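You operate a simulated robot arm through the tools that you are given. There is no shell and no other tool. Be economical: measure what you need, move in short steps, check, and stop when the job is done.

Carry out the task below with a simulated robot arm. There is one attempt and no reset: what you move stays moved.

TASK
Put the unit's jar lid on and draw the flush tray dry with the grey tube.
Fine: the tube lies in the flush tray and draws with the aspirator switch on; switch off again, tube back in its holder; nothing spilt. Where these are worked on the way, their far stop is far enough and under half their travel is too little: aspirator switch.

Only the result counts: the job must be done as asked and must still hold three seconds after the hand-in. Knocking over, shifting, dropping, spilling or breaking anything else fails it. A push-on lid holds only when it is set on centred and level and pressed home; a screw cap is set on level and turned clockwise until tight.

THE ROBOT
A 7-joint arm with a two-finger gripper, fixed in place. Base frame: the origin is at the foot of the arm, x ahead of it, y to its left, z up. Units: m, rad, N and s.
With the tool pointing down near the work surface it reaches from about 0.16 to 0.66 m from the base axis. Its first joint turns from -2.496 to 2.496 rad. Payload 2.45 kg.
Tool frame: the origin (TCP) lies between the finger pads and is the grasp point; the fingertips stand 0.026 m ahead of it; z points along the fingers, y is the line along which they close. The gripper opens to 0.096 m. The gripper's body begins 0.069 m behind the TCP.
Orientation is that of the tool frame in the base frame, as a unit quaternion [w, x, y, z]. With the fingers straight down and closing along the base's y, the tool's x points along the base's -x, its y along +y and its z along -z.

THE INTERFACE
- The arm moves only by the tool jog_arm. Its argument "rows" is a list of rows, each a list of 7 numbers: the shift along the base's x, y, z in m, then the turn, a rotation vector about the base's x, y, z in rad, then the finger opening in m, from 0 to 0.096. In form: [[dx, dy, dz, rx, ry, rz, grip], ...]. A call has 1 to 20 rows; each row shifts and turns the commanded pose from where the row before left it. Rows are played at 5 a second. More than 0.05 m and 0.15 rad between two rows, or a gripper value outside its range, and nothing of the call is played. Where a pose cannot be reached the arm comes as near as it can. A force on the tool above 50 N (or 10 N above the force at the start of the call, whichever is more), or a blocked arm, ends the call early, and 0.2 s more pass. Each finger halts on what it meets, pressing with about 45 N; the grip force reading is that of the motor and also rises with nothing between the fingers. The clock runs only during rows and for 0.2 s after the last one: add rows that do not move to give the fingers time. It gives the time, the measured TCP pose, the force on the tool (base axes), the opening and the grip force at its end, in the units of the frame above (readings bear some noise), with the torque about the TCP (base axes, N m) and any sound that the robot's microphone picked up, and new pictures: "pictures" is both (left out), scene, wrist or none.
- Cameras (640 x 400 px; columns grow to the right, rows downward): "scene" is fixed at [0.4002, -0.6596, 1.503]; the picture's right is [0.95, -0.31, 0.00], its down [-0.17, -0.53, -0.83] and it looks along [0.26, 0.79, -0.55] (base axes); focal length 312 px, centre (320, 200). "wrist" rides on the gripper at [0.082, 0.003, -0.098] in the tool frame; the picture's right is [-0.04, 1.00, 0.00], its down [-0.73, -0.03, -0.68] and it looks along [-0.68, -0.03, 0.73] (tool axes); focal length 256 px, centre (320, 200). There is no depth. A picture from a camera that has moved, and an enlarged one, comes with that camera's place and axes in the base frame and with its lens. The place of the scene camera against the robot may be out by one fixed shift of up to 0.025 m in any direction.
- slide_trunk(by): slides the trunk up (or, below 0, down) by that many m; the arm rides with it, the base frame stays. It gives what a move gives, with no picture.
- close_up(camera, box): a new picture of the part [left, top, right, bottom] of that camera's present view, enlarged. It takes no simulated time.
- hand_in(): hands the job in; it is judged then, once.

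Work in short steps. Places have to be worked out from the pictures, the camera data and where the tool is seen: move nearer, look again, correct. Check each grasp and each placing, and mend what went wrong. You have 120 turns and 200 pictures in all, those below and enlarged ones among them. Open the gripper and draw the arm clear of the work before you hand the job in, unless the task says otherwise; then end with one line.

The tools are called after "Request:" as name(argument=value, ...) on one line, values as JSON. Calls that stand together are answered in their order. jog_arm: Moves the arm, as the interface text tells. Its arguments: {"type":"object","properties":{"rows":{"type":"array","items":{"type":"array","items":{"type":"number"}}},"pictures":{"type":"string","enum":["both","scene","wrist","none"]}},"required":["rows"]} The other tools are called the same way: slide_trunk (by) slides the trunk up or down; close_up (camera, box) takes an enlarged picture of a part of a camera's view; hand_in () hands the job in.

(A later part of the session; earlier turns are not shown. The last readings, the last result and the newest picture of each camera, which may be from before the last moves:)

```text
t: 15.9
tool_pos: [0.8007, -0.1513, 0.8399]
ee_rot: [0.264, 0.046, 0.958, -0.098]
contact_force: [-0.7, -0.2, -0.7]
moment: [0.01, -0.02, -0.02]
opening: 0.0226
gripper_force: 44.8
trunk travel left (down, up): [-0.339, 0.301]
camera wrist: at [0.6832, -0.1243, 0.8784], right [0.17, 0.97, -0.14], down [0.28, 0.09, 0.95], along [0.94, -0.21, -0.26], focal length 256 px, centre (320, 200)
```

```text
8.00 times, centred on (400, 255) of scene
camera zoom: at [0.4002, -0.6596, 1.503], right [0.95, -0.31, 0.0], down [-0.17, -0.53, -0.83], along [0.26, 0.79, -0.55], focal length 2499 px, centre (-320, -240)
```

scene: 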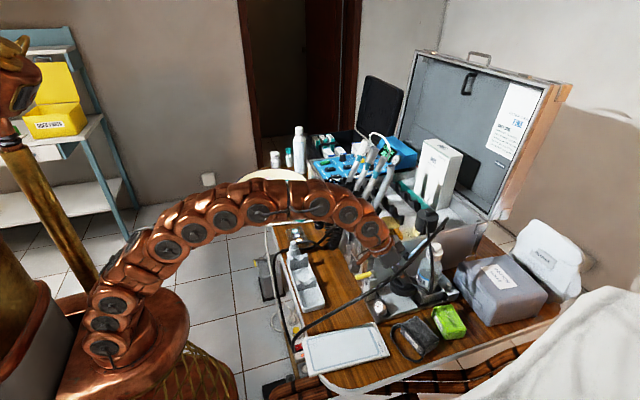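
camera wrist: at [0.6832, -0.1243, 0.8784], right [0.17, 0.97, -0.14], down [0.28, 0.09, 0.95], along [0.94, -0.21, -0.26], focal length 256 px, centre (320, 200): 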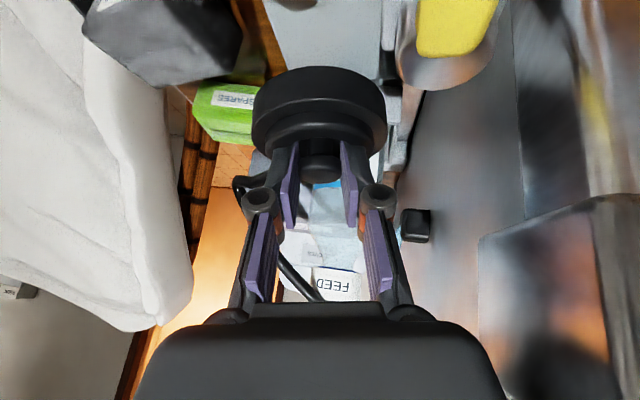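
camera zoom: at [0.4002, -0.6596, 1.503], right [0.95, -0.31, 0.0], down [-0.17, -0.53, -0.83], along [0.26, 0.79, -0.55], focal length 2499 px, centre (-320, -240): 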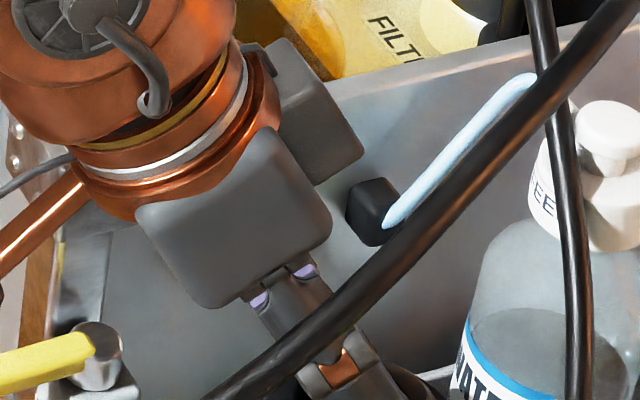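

Clear so far. I continue up to bring the lid above the case wall, leaning a bit more.

Request:
jog_arm(rows=[[0, 0, 0.02, -0.05, 0, 0, 0.005], [0, 0, 0.02, -0.05, 0, 0, 0.005], [0, 0, 0.02, -0.05, 0, 0, 0.005], [0, 0.003, 0.02, 0, 0, 0, 0.005], [0, 0.003, 0.02, 0, 0, 0, 0.005], [0, 0, 0, 0, 0, 0, 0.005]])

Request:
close_up(camera="scene", box=[350, 200, 450, 262])

```text
t: 17.4
tool_pos: [0.8012, -0.1444, 0.9402]
ee_rot: [0.268, 0.026, 0.948, -0.169]
contact_force: [0.5, -0.9, -0.2]
moment: [0.04, 0.02, 0.0]
opening: 0.0224
gripper_force: 44.8
trunk travel left (down, up): [-0.339, 0.301]
camera wrist: at [0.6834, -0.1125, 0.9731], right [0.17, 0.94, -0.29], down [0.29, 0.23, 0.93], along [0.94, -0.24, -0.23], focal length 256 px, centre (320, 200)
```

scene: 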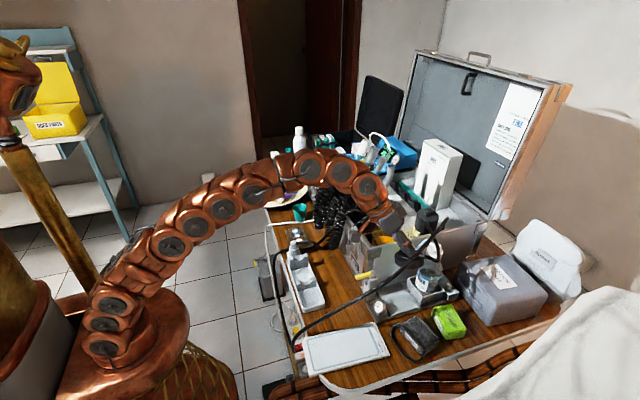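
wrist: 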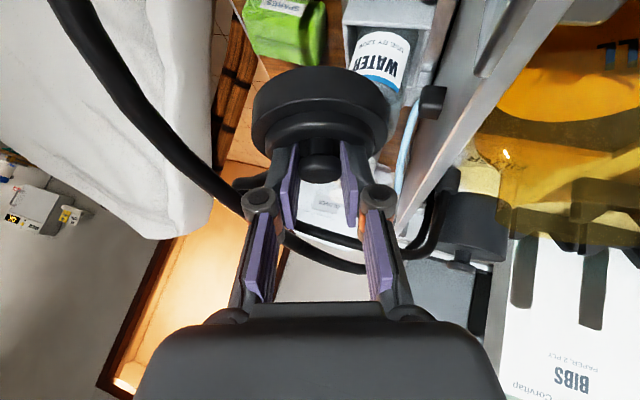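

```text
6.40 times, centred on (400, 231) of scene
camera zoom: at [0.4002, -0.6596, 1.503], right [0.95, -0.31, 0.0], down [-0.17, -0.53, -0.83], along [0.26, 0.79, -0.55], focal length 1999 px, centre (-192, 2)
```

zoom: 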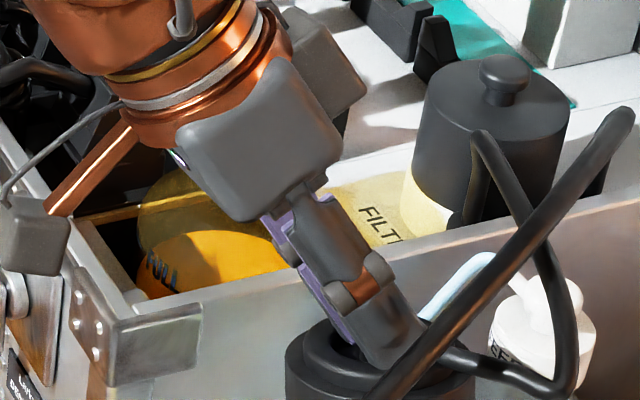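

I rise a little more then ease over the wall toward +y, levelling back gradually.

Request:
jog_arm(rows=[[0, 0, 0.012, 0.0, 0, 0, 0.005], [0, 0.004, 0.012, 0.03, 0, 0, 0.005], [0, 0.01, 0.012, 0.03, 0, 0, 0.005], [0, 0.015, 0.012, 0.06, 0, 0, 0.005], [0, 0.02, 0.01, 0.06, 0, 0, 0.005], [0, 0, 0, 0, 0, 0, 0.005]])

Request:
close_up(camera="scene", box=[350, 190, 450, 252])

Request:
close_up(camera="wrist", box=[320, 0, 640, 200])

```text
t: 18.8
tool_pos: [0.8002, -0.095, 0.9968]
ee_rot: [0.264, 0.05, 0.96, -0.082]
contact_force: [-0.4, -0.4, -0.2]
moment: [-0.01, 0.05, -0.02]
opening: 0.0223
gripper_force: 44.4
trunk travel left (down, up): [-0.339, 0.301]
camera wrist: at [0.6832, -0.0704, 1.0364], right [0.17, 0.98, -0.11], down [0.29, 0.06, 0.96], along [0.94, -0.2, -0.27], focal length 256 px, centre (320, 200)
```

scene: 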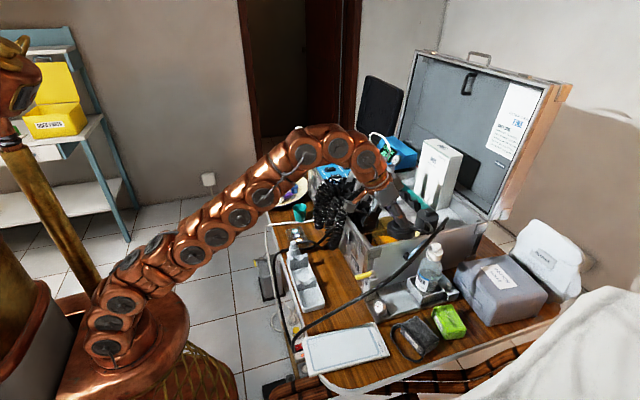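
wrist: 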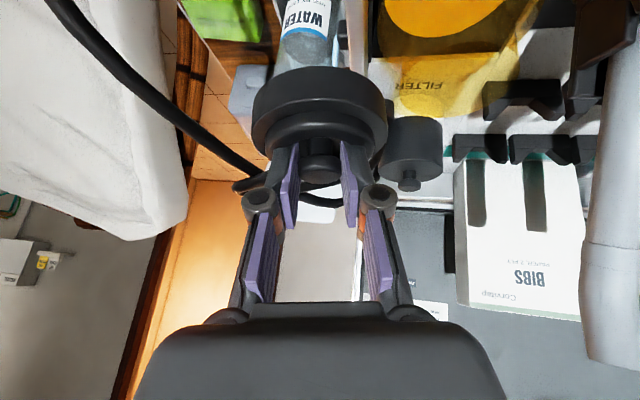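

```text
6.40 times, centred on (400, 221) of scene
camera zoom: at [0.4002, -0.6596, 1.503], right [0.95, -0.31, 0.0], down [-0.17, -0.53, -0.83], along [0.26, 0.79, -0.55], focal length 1999 px, centre (-192, 66)
```

zoom: 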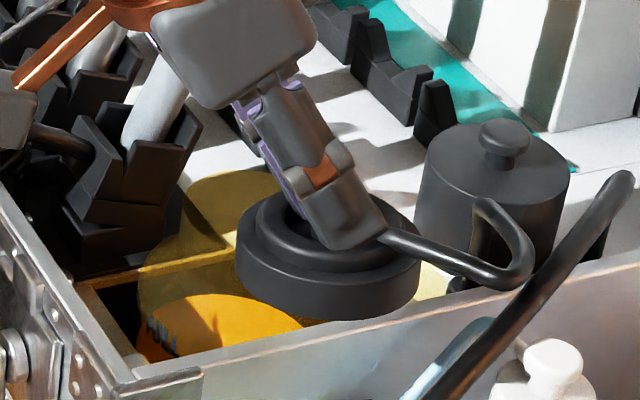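

```text
2.00 times, centred on (480, 100) of wrist
camera zoom: at [0.6832, -0.0704, 1.0364], right [0.17, 0.98, -0.11], down [0.29, 0.06, 0.96], along [0.94, -0.2, -0.27], focal length 512 px, centre (0, 400)
```

zoom: 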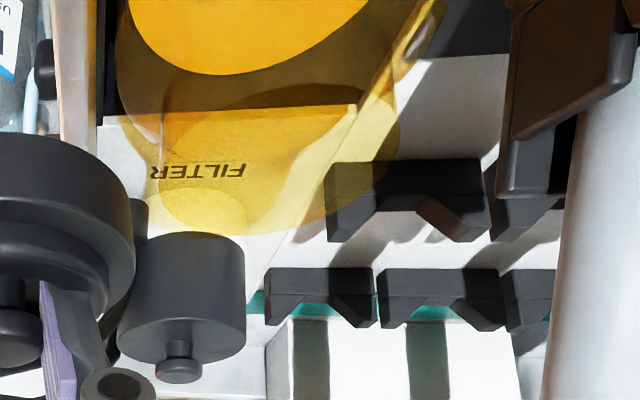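

Jar mouth triangulates to about (0.812,-0.028,0.926), ~0.07 m wide. I level the lid and bring it above the mouth at safe height.

Request:
jog_arm(rows=[[0, 0.015, 0.012, 0.04, 0, 0, 0.005], [0, 0.018, 0.01, 0.04, 0, 0, 0.005], [0, 0.018, 0.0, 0.04, 0, 0, 0.005], [0, 0.017, 0.0, 0, 0, 0, 0.005], [0, 0, 0, 0, 0, 0, 0.005]])

Request:
close_up(camera="scene", box=[350, 190, 450, 252])

Request:
close_up(camera="wrist", box=[200, 0, 440, 150])

```text
t: 19.9
tool_pos: [0.7946, -0.0332, 1.0069]
ee_rot: [0.261, 0.066, 0.963, -0.026]
contact_force: [0.6, 0.1, 0.0]
moment: [-0.01, 0.04, 0.04]
opening: 0.0225
gripper_force: 45.7
out of reach, approached as far as the arm can: row 1
trunk travel left (down, up): [-0.339, 0.301]
camera wrist: at [0.6766, -0.0132, 1.0493], right [0.17, 0.98, 0.01], down [0.28, -0.06, 0.96], along [0.94, -0.16, -0.29], focal length 256 px, centre (320, 200)
```

scene: 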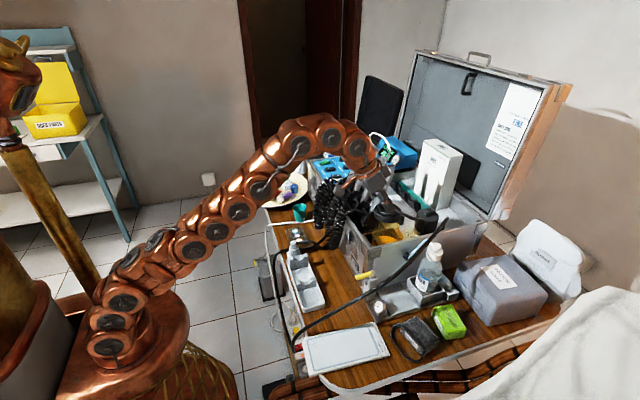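
wrist: 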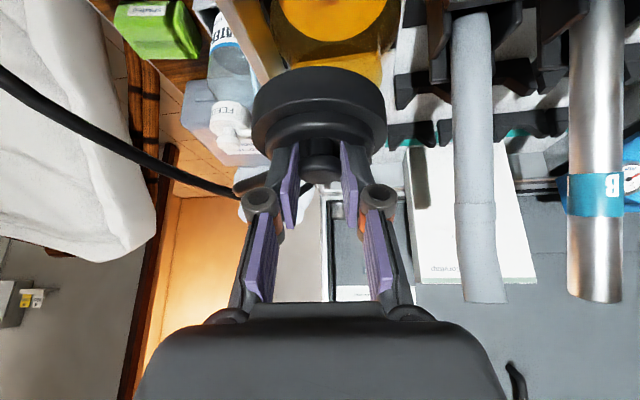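

```text
6.40 times, centred on (400, 221) of scene
camera zoom: at [0.4002, -0.6596, 1.503], right [0.95, -0.31, 0.0], down [-0.17, -0.53, -0.83], along [0.26, 0.79, -0.55], focal length 1999 px, centre (-192, 66)
```

zoom: 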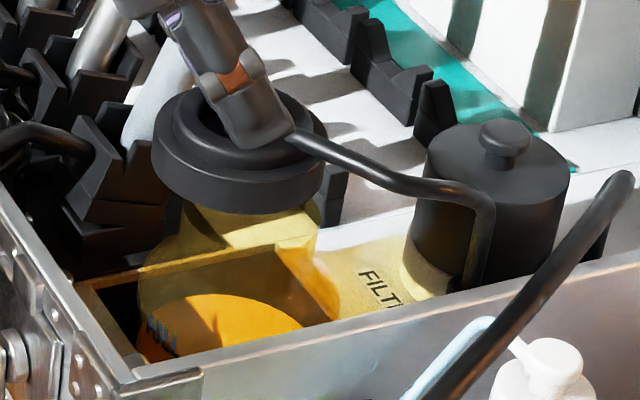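

```text
2.67 times, centred on (320, 75) of wrist
camera zoom: at [0.6766, -0.0132, 1.0493], right [0.17, 0.98, 0.01], down [0.28, -0.06, 0.96], along [0.94, -0.16, -0.29], focal length 683 px, centre (320, 533)
```

zoom: 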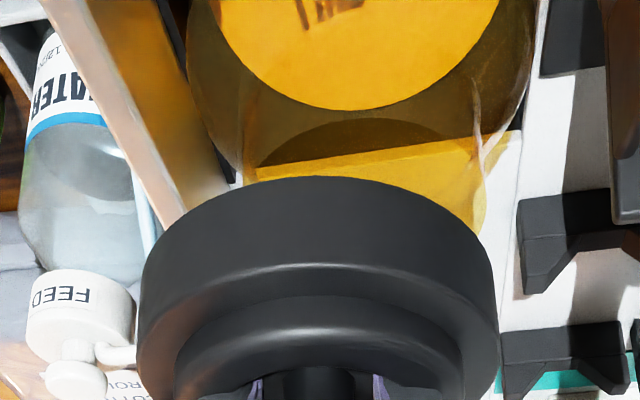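

The lid hovers slightly −x/−y of the mouth, and the arm is at its reach limit, so I raise the trunk 8 cm then correct.

Request:
slide_trunk(by=0.08)

Request:
jog_arm(rows=[[0.0, -0.03, 0.0, 0, 0, 0, 0.005], [0.0, -0.03, 0.0, 0, 0, 0, 0.005], [0, 0, 0, 0, 0, 0, 0.005]], pictures="wrist")

Request:
close_up(camera="wrist", box=[320, 0, 560, 150])

Request:
close_up(camera="scene", box=[360, 205, 424, 245])

```text
t: 21.1
tool_pos: [0.7963, -0.0335, 1.088]
ee_rot: [0.261, 0.065, 0.963, -0.025]
contact_force: [0.1, 0.0, -0.4]
moment: [0.01, -0.01, 0.02]
opening: 0.0225
gripper_force: 45.3
trunk travel left (down, up): [-0.419, 0.221]
```

```text
t: 21.9
tool_pos: [0.7885, -0.0953, 1.084]
ee_rot: [0.262, 0.066, 0.963, -0.025]
contact_force: [0.5, -0.4, -0.5]
moment: [0.0, 0.0, -0.01]
opening: 0.0225
gripper_force: 45.0
out of reach, approached as far as the arm can: row 2
trunk travel left (down, up): [-0.419, 0.221]
camera wrist: at [0.6706, -0.0753, 1.1247], right [0.17, 0.98, 0.0], down [0.28, -0.05, 0.96], along [0.94, -0.17, -0.29], focal length 256 px, centre (320, 200)
```

wrist: 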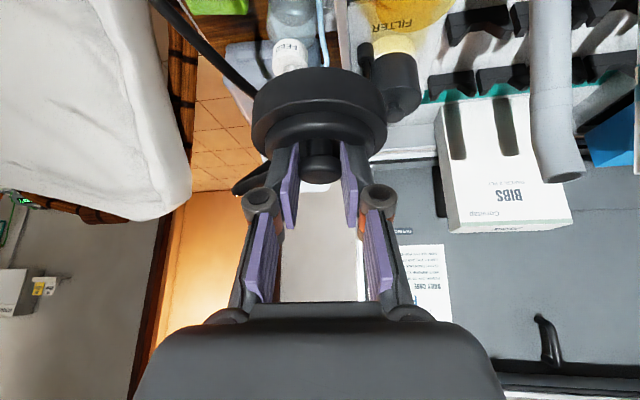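

```text
2.67 times, centred on (440, 75) of wrist
camera zoom: at [0.6706, -0.0753, 1.1247], right [0.17, 0.98, 0.0], down [0.28, -0.05, 0.96], along [0.94, -0.17, -0.29], focal length 683 px, centre (0, 533)
```

zoom: 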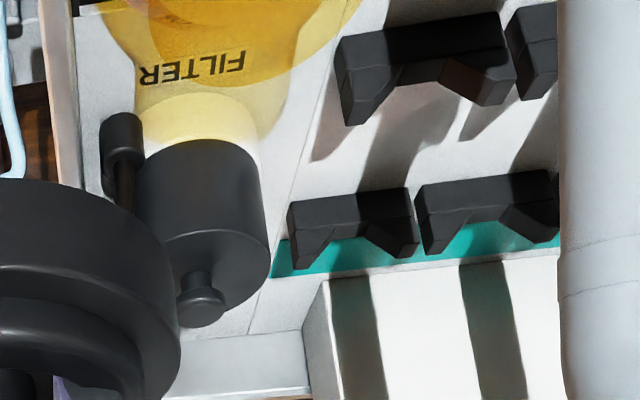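

```text
10.00 times, centred on (392, 225) of scene
camera zoom: at [0.4002, -0.6596, 1.503], right [0.95, -0.31, 0.0], down [-0.17, -0.53, -0.83], along [0.26, 0.79, -0.55], focal length 3123 px, centre (-400, -50)
```

zoom: 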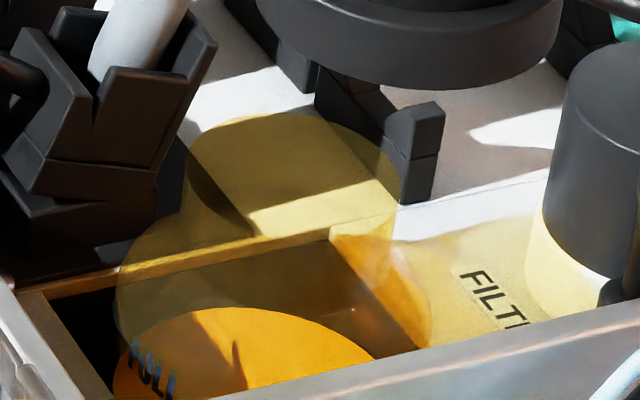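

Now I have a clear view: rim ≈0.063 m wide, centre about (0.818,-0.025,0.923). I move the lid to hover just above it and compare in the scene view.

Request:
jog_arm(rows=[[0.0, 0.0, -0.04, 0, 0, 0, 0.005], [0.005, 0.025, -0.04, 0, 0, 0, 0.005], [0.005, 0.025, -0.01, 0, 0, 0, 0.005], [0.0075, 0.021, -0.006, 0, 0, 0, 0.005], [0, 0, 0, 0, 0, 0, 0.005]], pictures="wrist")

Request:
close_up(camera="wrist", box=[200, 0, 440, 150])

Request:
close_up(camera="scene", box=[360, 205, 424, 245])

```text
t: 23.1
tool_pos: [0.8066, -0.0228, 0.9868]
ee_rot: [0.261, 0.066, 0.963, -0.026]
contact_force: [0.6, -0.2, -0.1]
moment: [0.0, -0.01, -0.01]
opening: 0.0225
gripper_force: 45.2
trunk travel left (down, up): [-0.419, 0.221]
camera wrist: at [0.6882, -0.002, 1.0283], right [0.17, 0.98, 0.01], down [0.28, -0.06, 0.96], along [0.94, -0.16, -0.29], focal length 256 px, centre (320, 200)
```

wrist: 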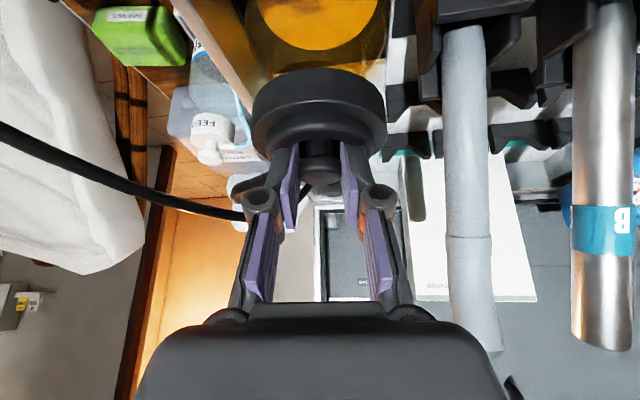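

```text
2.67 times, centred on (320, 75) of wrist
camera zoom: at [0.6882, -0.002, 1.0283], right [0.17, 0.98, 0.01], down [0.28, -0.06, 0.96], along [0.94, -0.16, -0.29], focal length 683 px, centre (320, 533)
```

zoom: 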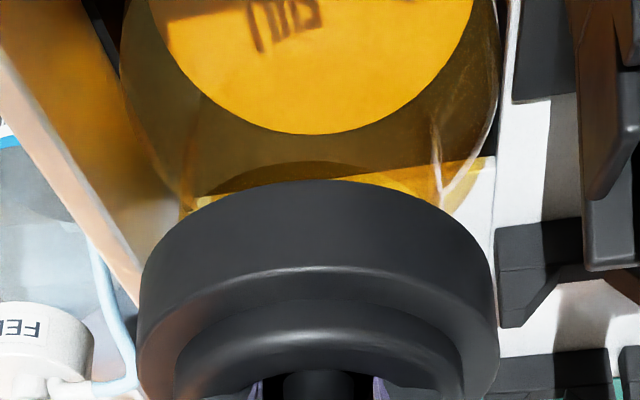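

```text
10.00 times, centred on (392, 225) of scene
camera zoom: at [0.4002, -0.6596, 1.503], right [0.95, -0.31, 0.0], down [-0.17, -0.53, -0.83], along [0.26, 0.79, -0.55], focal length 3123 px, centre (-400, -50)
```

zoom: 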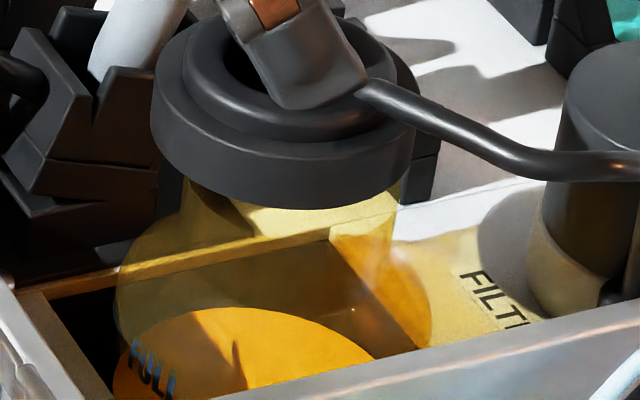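

Lid vs rim: aligned in y, about 3 mm short in x. I correct and lower in small steps watching force.

Request:
jog_arm(rows=[[0.003, 0.0, -0.004, 0, 0, 0, 0.005], [0.0, 0.0, -0.004, 0, 0, 0, 0.005], [0.0, 0.0, -0.004, 0, 0, 0, 0.005], [0, 0, 0, 0, 0, 0, 0.005]], pictures="wrist")

Request:
close_up(camera="scene", box=[360, 205, 424, 245])

```text
t: 24.1
tool_pos: [0.8094, -0.0219, 0.9756]
ee_rot: [0.261, 0.066, 0.963, -0.026]
contact_force: [0.5, 0.3, -0.2]
moment: [0.02, 0.02, 0.03]
opening: 0.0223
gripper_force: 45.5
trunk travel left (down, up): [-0.419, 0.221]
camera wrist: at [0.6917, -0.0018, 1.017], right [0.17, 0.98, 0.01], down [0.28, -0.06, 0.96], along [0.94, -0.16, -0.29], focal length 256 px, centre (320, 200)
```

wrist: 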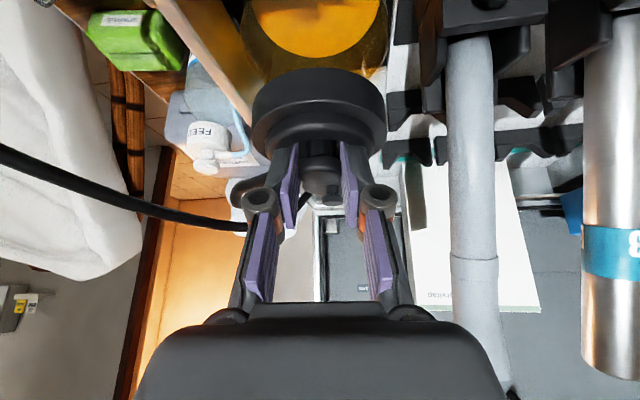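

```text
10.00 times, centred on (392, 225) of scene
camera zoom: at [0.4002, -0.6596, 1.503], right [0.95, -0.31, 0.0], down [-0.17, -0.53, -0.83], along [0.26, 0.79, -0.55], focal length 3123 px, centre (-400, -50)
```

zoom: 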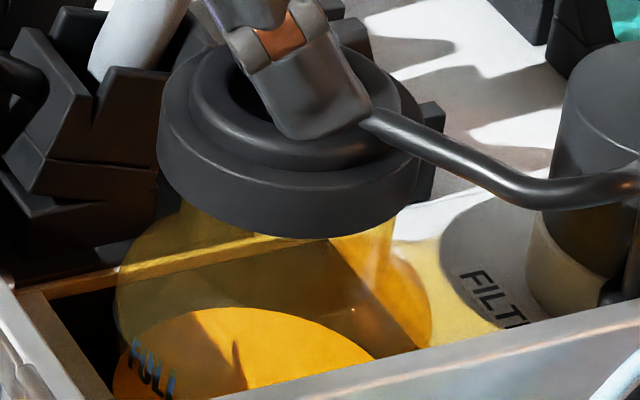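

Aligned in the scene view. I keep lowering in 3 mm steps.

Request:
jog_arm(rows=[[0.0005, -0.001, -0.003, 0, 0, 0, 0.005], [0.0, 0.0, -0.003, 0, 0, 0, 0.005], [0.0, 0.0, -0.003, 0, 0, 0, 0.005], [0, 0, 0, 0, 0, 0, 0.005]], pictures="none")

Request:
close_up(camera="scene", box=[360, 205, 424, 245])

Request:
close_up(camera="wrist", box=[200, 0, 440, 150])

```text
t: 25.1
tool_pos: [0.8096, -0.0229, 0.9673]
ee_rot: [0.26, 0.066, 0.963, -0.026]
contact_force: [-0.5, -0.7, -0.6]
moment: [-0.02, 0.01, 0.0]
opening: 0.0223
gripper_force: 44.6
trunk travel left (down, up): [-0.419, 0.221]
```

```text
10.00 times, centred on (392, 225) of scene
camera zoom: at [0.4002, -0.6596, 1.503], right [0.95, -0.31, 0.0], down [-0.17, -0.53, -0.83], along [0.26, 0.79, -0.55], focal length 3123 px, centre (-400, -50)
```

zoom: 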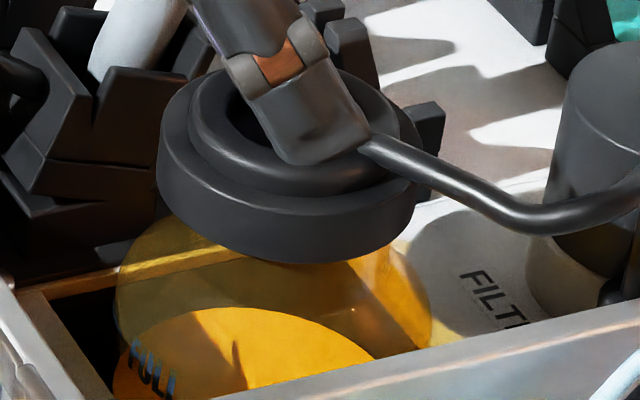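

```text
2.67 times, centred on (320, 75) of wrist
camera zoom: at [0.6919, -0.0028, 1.0087], right [0.17, 0.98, 0.01], down [0.28, -0.06, 0.96], along [0.94, -0.16, -0.29], focal length 683 px, centre (320, 533)
```

zoom: 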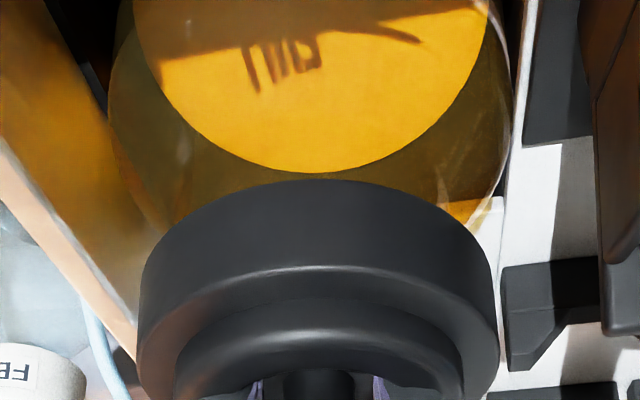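

The skirt seems to be passing around the neck with no force. I continue down until contact.

Request:
jog_arm(rows=[[0.0, 0.0, -0.003, 0, 0, 0, 0.005], [0.0, 0.0, -0.003, 0, 0, 0, 0.005], [0.0, 0.0, -0.003, 0, 0, 0, 0.005], [0, 0, 0, 0, 0, 0, 0.005]], pictures="none")

```text
t: 26.1
tool_pos: [0.8106, -0.0231, 0.957]
ee_rot: [0.261, 0.065, 0.963, -0.026]
contact_force: [0.4, 0.4, -1.2]
moment: [0.02, 0.01, 0.0]
opening: 0.0223
gripper_force: 45.1
trunk travel left (down, up): [-0.419, 0.221]
```

Still no contact; continuing with smaller steps.

Request:
jog_arm(rows=[[0.0, 0.0, -0.003, 0, 0, 0, 0.005], [0.0, 0.0, -0.003, 0, 0, 0, 0.005], [0, 0, 0, 0, 0, 0, 0.005]], pictures="none")

Request:
close_up(camera="scene", box=[360, 205, 424, 245])

Request:
close_up(camera="wrist", box=[200, 0, 440, 150])

```text
t: 26.9
tool_pos: [0.8096, -0.0231, 0.9577]
ee_rot: [0.266, 0.065, 0.961, -0.026]
contact_force: [0.5, -1.9, 36.7]
moment: [0.31, 0.4, -0.02]
opening: 0.0226
gripper_force: 44.8
trunk travel left (down, up): [-0.419, 0.221]
```

```text
10.00 times, centred on (392, 225) of scene
camera zoom: at [0.4002, -0.6596, 1.503], right [0.95, -0.31, 0.0], down [-0.17, -0.53, -0.83], along [0.26, 0.79, -0.55], focal length 3123 px, centre (-400, -50)
```

zoom: 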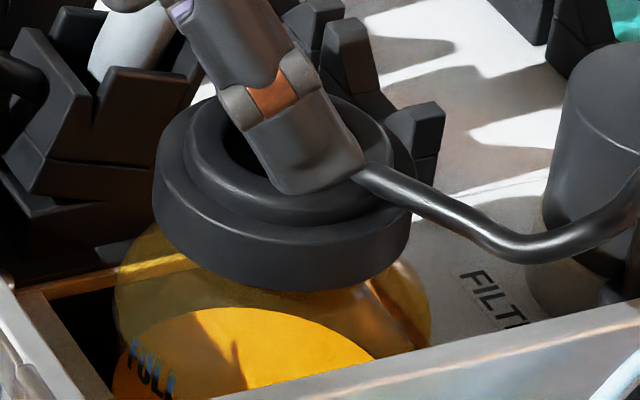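

```text
2.67 times, centred on (320, 75) of wrist
camera zoom: at [0.6909, -0.0029, 0.9974], right [0.17, 0.98, 0.01], down [0.27, -0.06, 0.96], along [0.95, -0.16, -0.28], focal length 683 px, centre (320, 533)
```

zoom: 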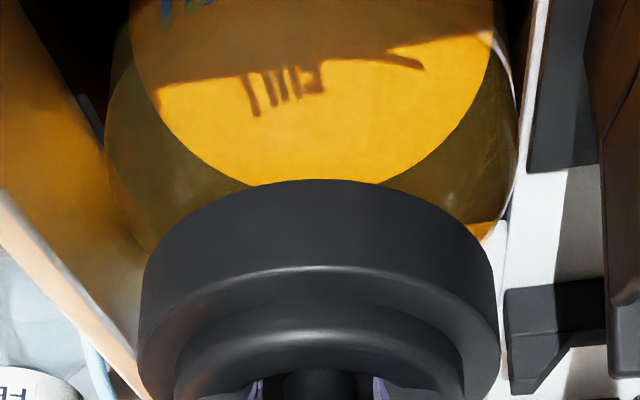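

Contact at z≈0.957 with the skirt about 13 mm over the rim, force a bit toward −x. I trim pitch slightly and press further.

Request:
jog_arm(rows=[[0.0, 0.0, 0.0, 0, 0.012, 0, 0.005], [0.0, 0.0, -0.003, 0, 0, 0, 0.005], [0, 0, -0.003, 0, 0, 0, 0.005], [0, 0, -0.003, 0, 0, 0, 0.005]], pictures="none")

Request:
close_up(camera="scene", box=[360, 205, 424, 245])

Request:
close_up(camera="scene", box=[370, 135, 410, 160])

```text
t: 27.4
tool_pos: [0.8114, -0.0228, 0.9565]
ee_rot: [0.263, 0.066, 0.962, -0.026]
contact_force: [-1.6, -0.5, 19.1]
moment: [0.28, 0.29, 0.02]
opening: 0.0226
gripper_force: 45.2
trunk travel left (down, up): [-0.419, 0.221]
stopped in row 2: the force on the tool passed its limit at 53 N (the readings are from after the stop); the commanded pose is now the measured one
```

```text
10.00 times, centred on (392, 225) of scene
camera zoom: at [0.4002, -0.6596, 1.503], right [0.95, -0.31, 0.0], down [-0.17, -0.53, -0.83], along [0.26, 0.79, -0.55], focal length 3123 px, centre (-400, -50)
```

zoom: 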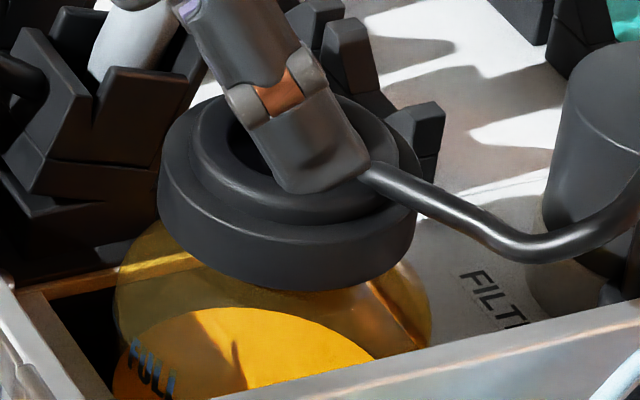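

```text
16.00 times, centred on (390, 148) of scene
camera zoom: at [0.4002, -0.6596, 1.503], right [0.95, -0.31, 0.0], down [-0.17, -0.53, -0.83], along [0.26, 0.79, -0.55], focal length 4997 px, centre (-800, 1040)
```

zoom: 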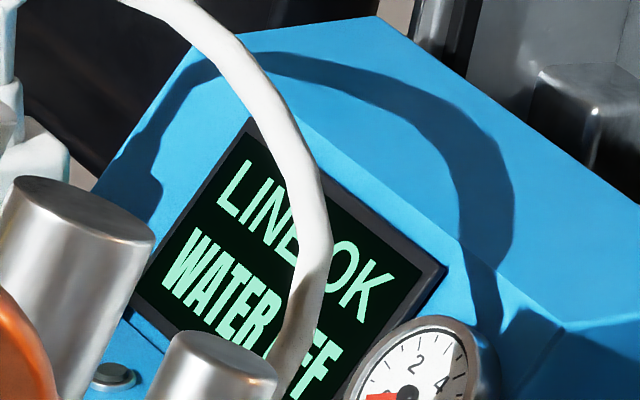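

The display changed from "JAR LID" to "WATER OFF": the lid is recognized as home. I relax, open, and withdraw upward along the tool axis.

Request:
jog_arm(rows=[[0, 0, 0.0005, 0, 0, 0, 0.02], [0, 0, 0, 0, 0, 0, 0.045], [0, 0, 0, 0, 0, 0, 0.045], [0, 0, 0, 0, 0, 0, 0.045], [-0.01, 0.001, 0.018, 0, 0, 0, 0.045], [-0.015, 0.002, 0.026, 0, 0, 0, 0.045], [-0.02, 0.003, 0.034, 0, 0, 0, 0.045], [0, 0, 0, 0, 0, 0, 0.045]])

Request:
close_up(camera="scene", box=[370, 135, 410, 160])

Request:
close_up(camera="scene", box=[360, 205, 424, 245])

Request:
close_up(camera="wrist", box=[220, 0, 460, 150])

```text
t: 29.2
tool_pos: [0.7671, -0.0174, 1.0337]
ee_rot: [0.26, 0.067, 0.963, -0.026]
contact_force: [0.1, 0.9, -0.4]
moment: [0.0, 0.0, 0.01]
opening: 0.0449
gripper_force: 0.1
trunk travel left (down, up): [-0.419, 0.221]
camera wrist: at [0.6497, 0.0031, 1.0758], right [0.17, 0.98, 0.0], down [0.29, -0.06, 0.96], along [0.94, -0.16, -0.29], focal length 256 px, centre (320, 200)
```

scene: 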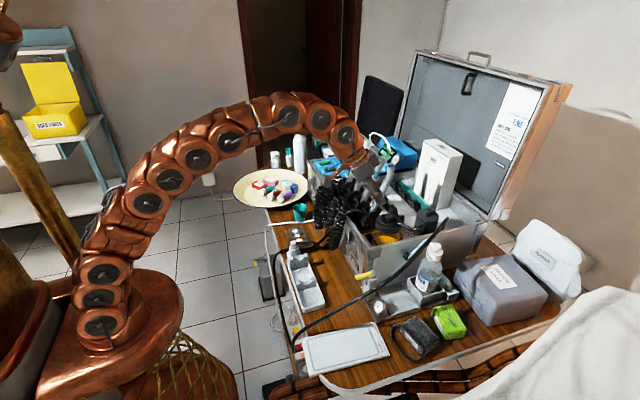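
wrist: 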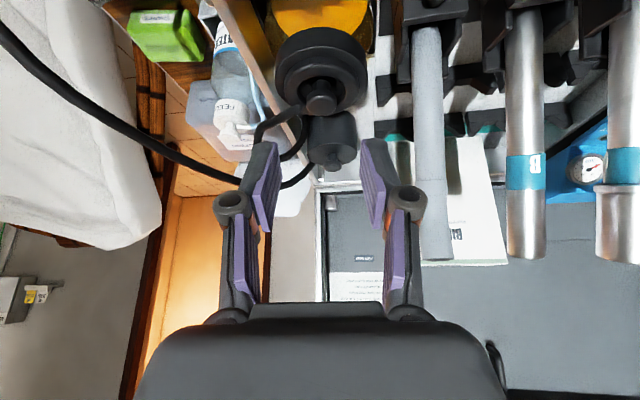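

```text
16.00 times, centred on (390, 148) of scene
camera zoom: at [0.4002, -0.6596, 1.503], right [0.95, -0.31, 0.0], down [-0.17, -0.53, -0.83], along [0.26, 0.79, -0.55], focal length 4997 px, centre (-800, 1040)
```

zoom: 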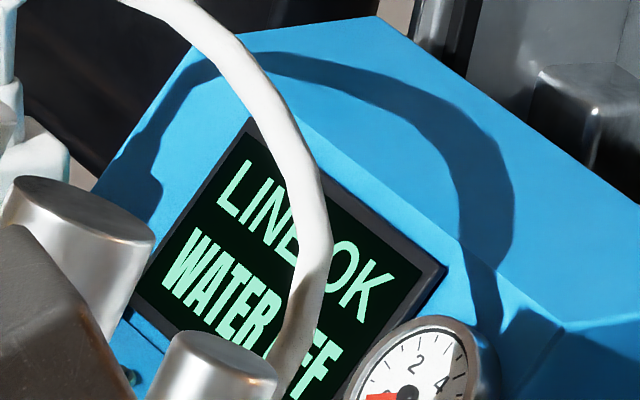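

```text
10.00 times, centred on (392, 225) of scene
camera zoom: at [0.4002, -0.6596, 1.503], right [0.95, -0.31, 0.0], down [-0.17, -0.53, -0.83], along [0.26, 0.79, -0.55], focal length 3123 px, centre (-400, -50)
```

zoom: 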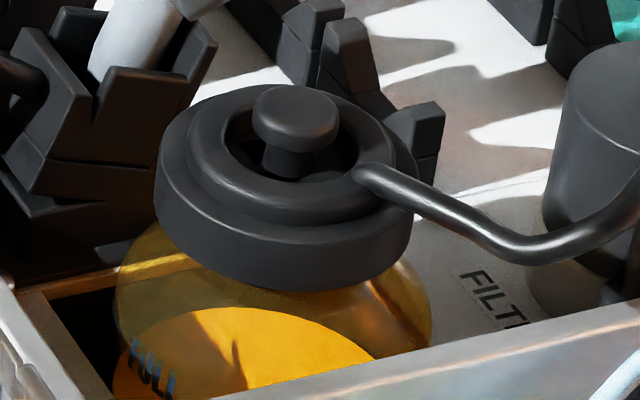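

```text
2.67 times, centred on (340, 75) of wrist
camera zoom: at [0.6497, 0.0031, 1.0758], right [0.17, 0.98, 0.0], down [0.29, -0.06, 0.96], along [0.94, -0.16, -0.29], focal length 683 px, centre (267, 533)
```

zoom: 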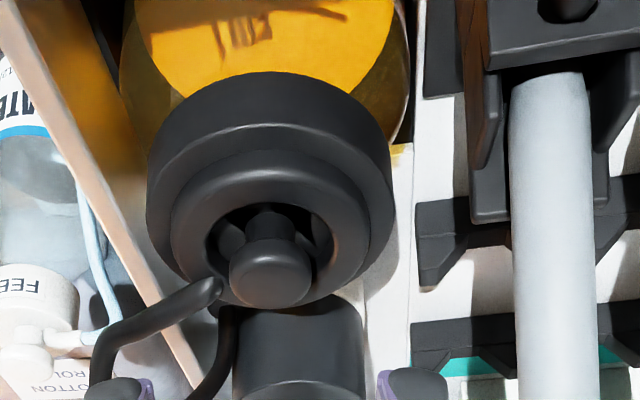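

The jar lid sits level and home. Next the grey tube: I shift to face it and look at its holder closely.

Request:
jog_arm(rows=[[-0.03, 0.0, 0.02, 0, 0, 0.07, 0.06], [-0.03, 0.02, 0.02, 0, 0, 0.07, 0.06], [0.0, 0.025, 0, 0, 0, 0, 0.06], [0.0, 0.025, 0, 0, 0, 0, 0.06], [0, 0, 0, 0, 0, 0, 0.06]], pictures="wrist")

Request:
close_up(camera="wrist", box=[240, 0, 480, 150])

Request:
close_up(camera="scene", box=[340, 160, 420, 230])

```text
t: 30.4
tool_pos: [0.7089, 0.0523, 1.0713]
ee_rot: [0.262, -0.002, 0.965, -0.007]
contact_force: [-0.5, 0.0, 0.5]
moment: [-0.03, 0.01, 0.0]
opening: 0.0602
gripper_force: 0.0
trunk travel left (down, up): [-0.419, 0.221]
camera wrist: at [0.589, 0.0562, 1.1139], right [0.03, 1.0, 0.01], down [0.29, -0.01, 0.96], along [0.96, -0.03, -0.29], focal length 256 px, centre (320, 200)
```

wrist: 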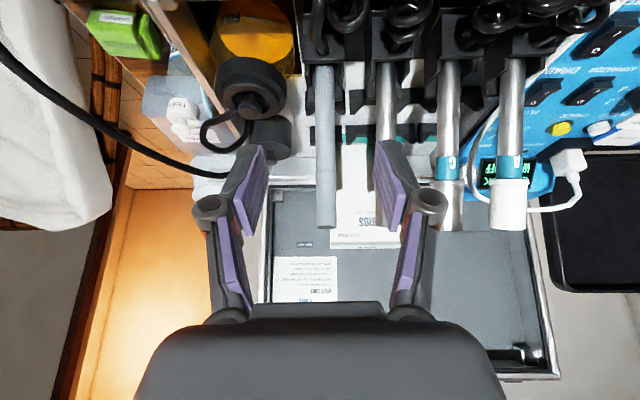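

```text
2.67 times, centred on (360, 75) of wrist
camera zoom: at [0.589, 0.0562, 1.1139], right [0.03, 1.0, 0.01], down [0.29, -0.01, 0.96], along [0.96, -0.03, -0.29], focal length 683 px, centre (213, 533)
```

zoom: 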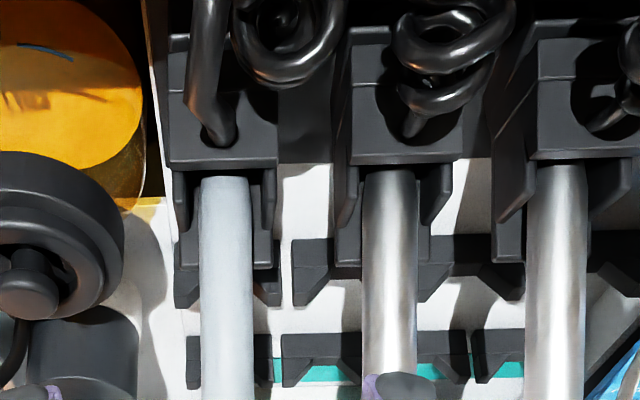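

```text
5.71 times, centred on (380, 195) of scene
camera zoom: at [0.4002, -0.6596, 1.503], right [0.95, -0.31, 0.0], down [-0.17, -0.53, -0.83], along [0.26, 0.79, -0.55], focal length 1785 px, centre (-23, 229)
```

zoom: 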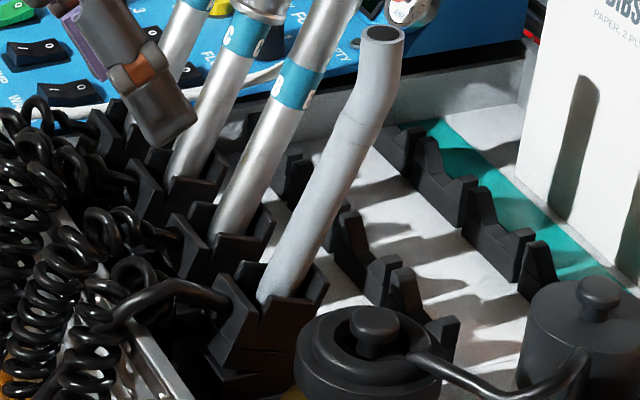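

The tube's straight part runs from (0.806,0.055,0.908) to (0.850,0.055,1.02), leaning ~21° to +x. I set tilt ~42° and go to a pre-grasp point.

Request:
jog_arm(rows=[[0.02, 0.001, 0.0, 0, -0.1, 0, 0.055], [0.025, 0.001, -0.01, 0, -0.1, 0, 0.055], [0.022, 0, -0.027, 0, 0, 0, 0.055], [0, 0, 0, 0, 0, 0, 0.055]])

Request:
close_up(camera="scene", box=[340, 150, 420, 200])

```text
t: 31.4
tool_pos: [0.775, 0.0537, 1.0363]
ee_rot: [0.357, -0.001, 0.934, -0.008]
contact_force: [-0.8, -1.1, 0.9]
moment: [-0.04, -0.02, 0.0]
opening: 0.055
gripper_force: 0.1
trunk travel left (down, up): [-0.419, 0.221]
camera wrist: at [0.6491, 0.0569, 1.0523], right [0.03, 1.0, 0.01], down [0.09, -0.01, 1.0], along [0.99, -0.03, -0.1], focal length 256 px, centre (320, 200)
```

scene: 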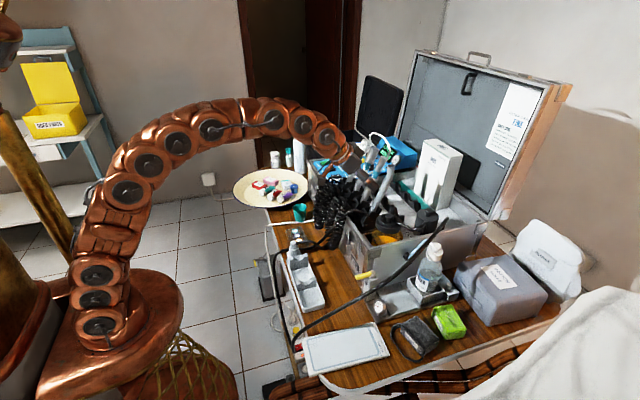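
wrist: 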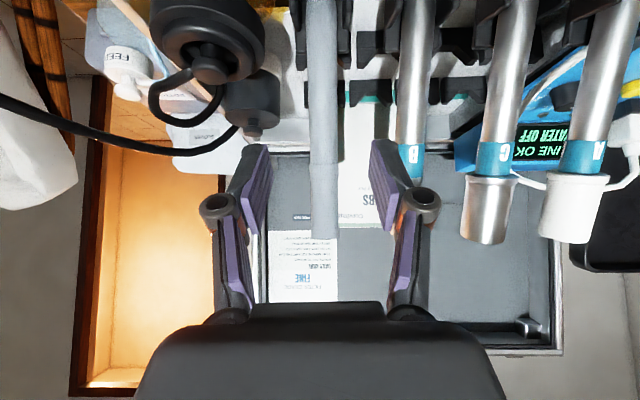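

```text
8.00 times, centred on (380, 175) of scene
camera zoom: at [0.4002, -0.6596, 1.503], right [0.95, -0.31, 0.0], down [-0.17, -0.53, -0.83], along [0.26, 0.79, -0.55], focal length 2499 px, centre (-160, 400)
```

zoom: 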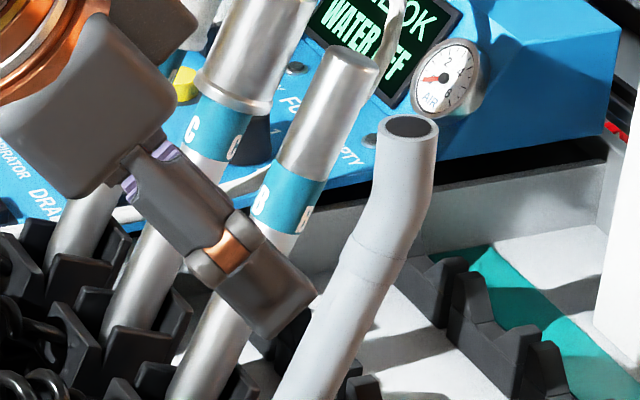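

The tube is centred between the fingers. I advance along the axis and close.

Request:
jog_arm(rows=[[0.018, 0.001, -0.02, 0, 0, 0, 0.055], [0.018, 0, -0.02, 0, 0, 0, 0.055], [0.018, 0, -0.02, 0, 0, 0, 0.055], [0, 0, 0, 0, 0, 0, 0.055]])

Request:
close_up(camera="scene", box=[350, 160, 430, 210])

```text
t: 32.4
tool_pos: [0.8262, 0.056, 0.9764]
ee_rot: [0.356, -0.001, 0.935, -0.008]
contact_force: [0.6, -0.5, 0.9]
moment: [-0.03, 0.01, 0.0]
opening: 0.0547
gripper_force: 0.0
trunk travel left (down, up): [-0.419, 0.221]
camera wrist: at [0.7012, 0.0586, 0.9927], right [0.03, 1.0, 0.01], down [0.1, -0.01, 1.0], along [0.99, -0.03, -0.1], focal length 256 px, centre (320, 200)
```

scene: 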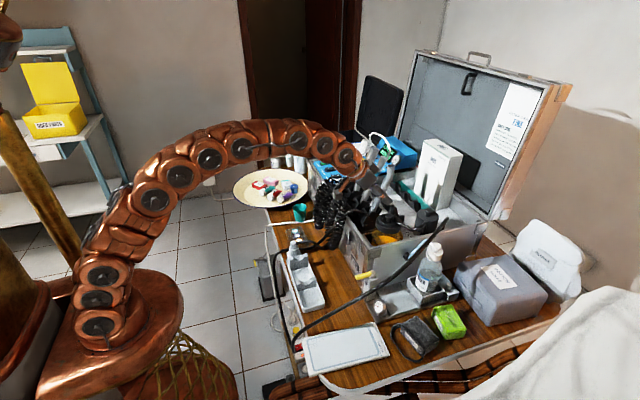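
wrist: 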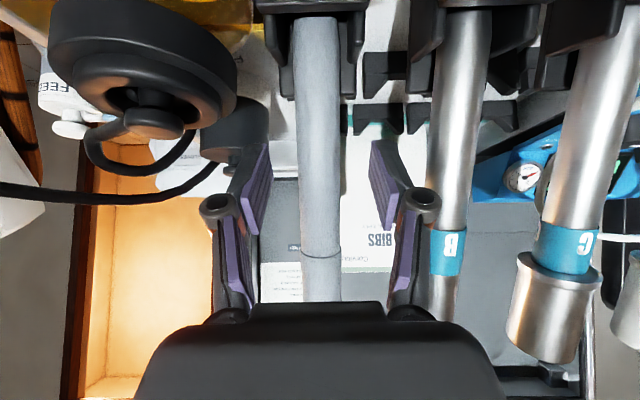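

```text
8.00 times, centred on (390, 185) of scene
camera zoom: at [0.4002, -0.6596, 1.503], right [0.95, -0.31, 0.0], down [-0.17, -0.53, -0.83], along [0.26, 0.79, -0.55], focal length 2499 px, centre (-240, 320)
```

zoom: 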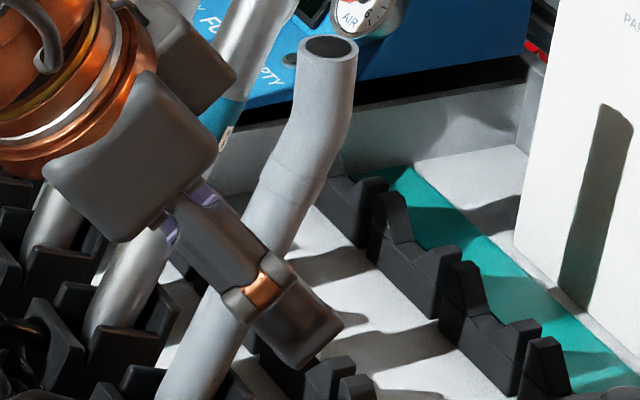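

The tube lies within the pads. I close the gripper.

Request:
jog_arm(rows=[[0.003, 0, 0, 0, 0, 0, 0.04], [0, 0, 0, 0, 0, 0, 0.025], [0, 0, 0, 0, 0, 0, 0.012], [0, 0, 0, 0, 0, 0, 0.005], [0, 0, 0, 0, 0, 0, 0.005]], pictures="none")

```text
t: 33.6
tool_pos: [0.8297, 0.0551, 0.9765]
ee_rot: [0.356, 0.0, 0.934, -0.009]
contact_force: [0.6, 0.1, 0.1]
moment: [-0.02, 0.01, -0.03]
opening: 0.0179
gripper_force: 43.5
trunk travel left (down, up): [-0.419, 0.221]
```

Held at 18 mm. I draw it out along its own axis in small steps, watching force.

Request:
jog_arm(rows=[[0.0037, 0, 0.0093, 0, 0, 0, 0.005], [0.0037, 0, 0.0093, 0, 0, 0, 0.005], [0.0037, 0, 0.0093, 0, 0, 0, 0.005], [0, 0, 0, 0, 0, 0, 0.005]])

Request:
close_up(camera="scene", box=[340, 160, 436, 220])

```text
t: 34.6
tool_pos: [0.841, 0.0552, 1.0029]
ee_rot: [0.357, -0.001, 0.934, -0.009]
contact_force: [-0.9, 0.4, 0.1]
moment: [-0.03, -0.02, -0.01]
opening: 0.018
gripper_force: 42.7
trunk travel left (down, up): [-0.419, 0.221]
camera wrist: at [0.7153, 0.0588, 1.0213], right [0.03, 1.0, 0.01], down [0.09, -0.01, 1.0], along [0.99, -0.03, -0.1], focal length 256 px, centre (320, 200)
```

scene: 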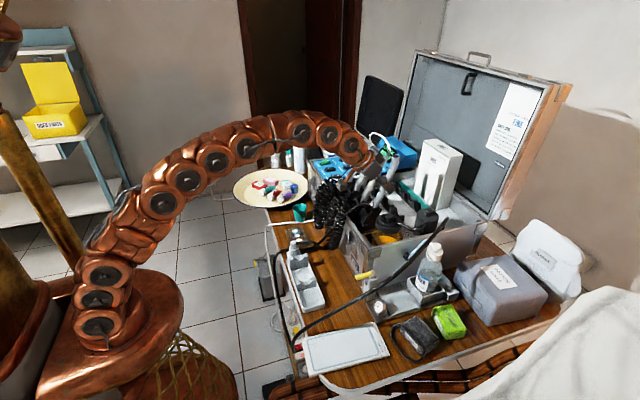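
wrist: 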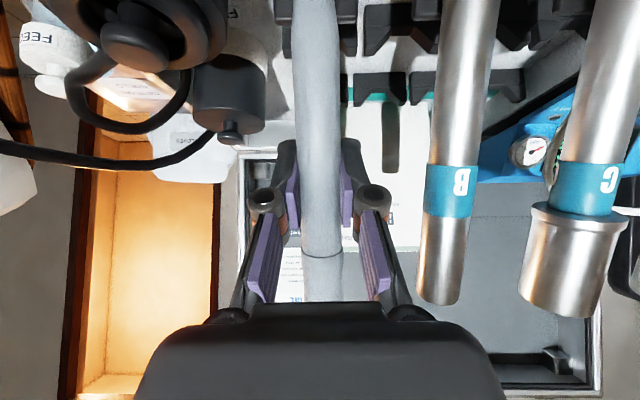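

```text
6.67 times, centred on (388, 190) of scene
camera zoom: at [0.4002, -0.6596, 1.503], right [0.95, -0.31, 0.0], down [-0.17, -0.53, -0.83], along [0.26, 0.79, -0.55], focal length 2082 px, centre (-133, 267)
```

zoom: 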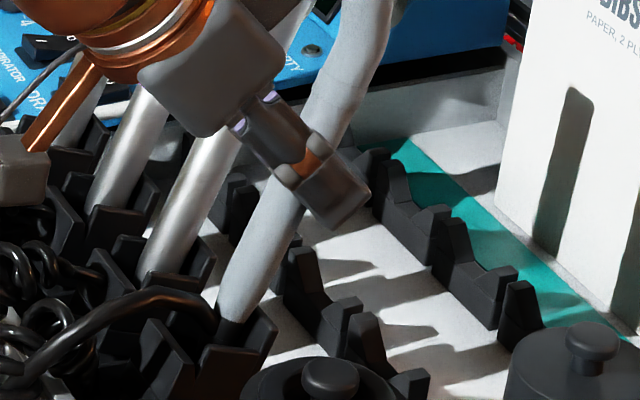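

The tube slides out freely; its lower end with the hose is nearly clear. I continue.

Request:
jog_arm(rows=[[0.0037, 0, 0.0093, 0, 0, 0, 0.005], [0.0037, 0, 0.0093, 0, 0, 0, 0.005], [0.0037, 0, 0.0093, 0, 0, 0, 0.005], [0.0037, 0, 0.0093, 0, 0, 0, 0.005], [0, 0, 0, 0, 0, 0, 0.005]])

Request:
close_up(camera="scene", box=[340, 150, 436, 210])

```text
t: 35.8
tool_pos: [0.857, 0.0547, 1.0395]
ee_rot: [0.356, -0.001, 0.935, -0.007]
contact_force: [-0.7, -0.2, 1.0]
moment: [0.03, -0.01, 0.0]
opening: 0.0175
gripper_force: 43.3
trunk travel left (down, up): [-0.419, 0.221]
camera wrist: at [0.7303, 0.0583, 1.0573], right [0.03, 1.0, 0.01], down [0.1, -0.01, 1.0], along [0.99, -0.03, -0.1], focal length 256 px, centre (320, 200)
```

scene: 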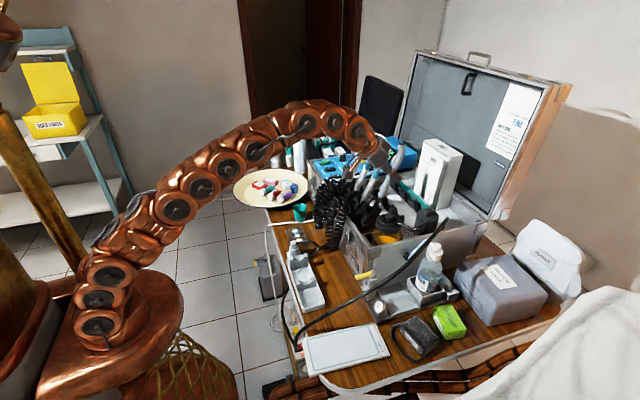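
wrist: 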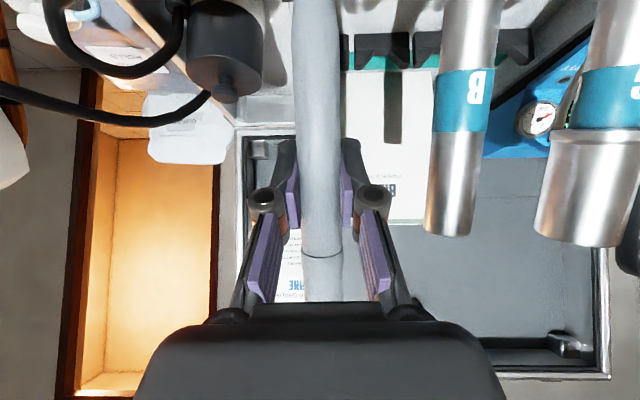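

```text
6.67 times, centred on (388, 180) of scene
camera zoom: at [0.4002, -0.6596, 1.503], right [0.95, -0.31, 0.0], down [-0.17, -0.53, -0.83], along [0.26, 0.79, -0.55], focal length 2082 px, centre (-133, 333)
```

zoom: 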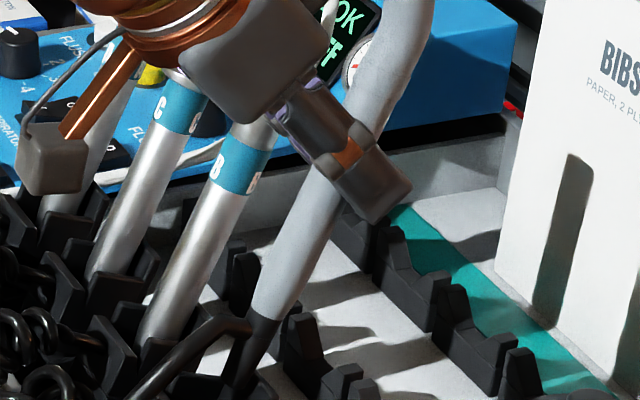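

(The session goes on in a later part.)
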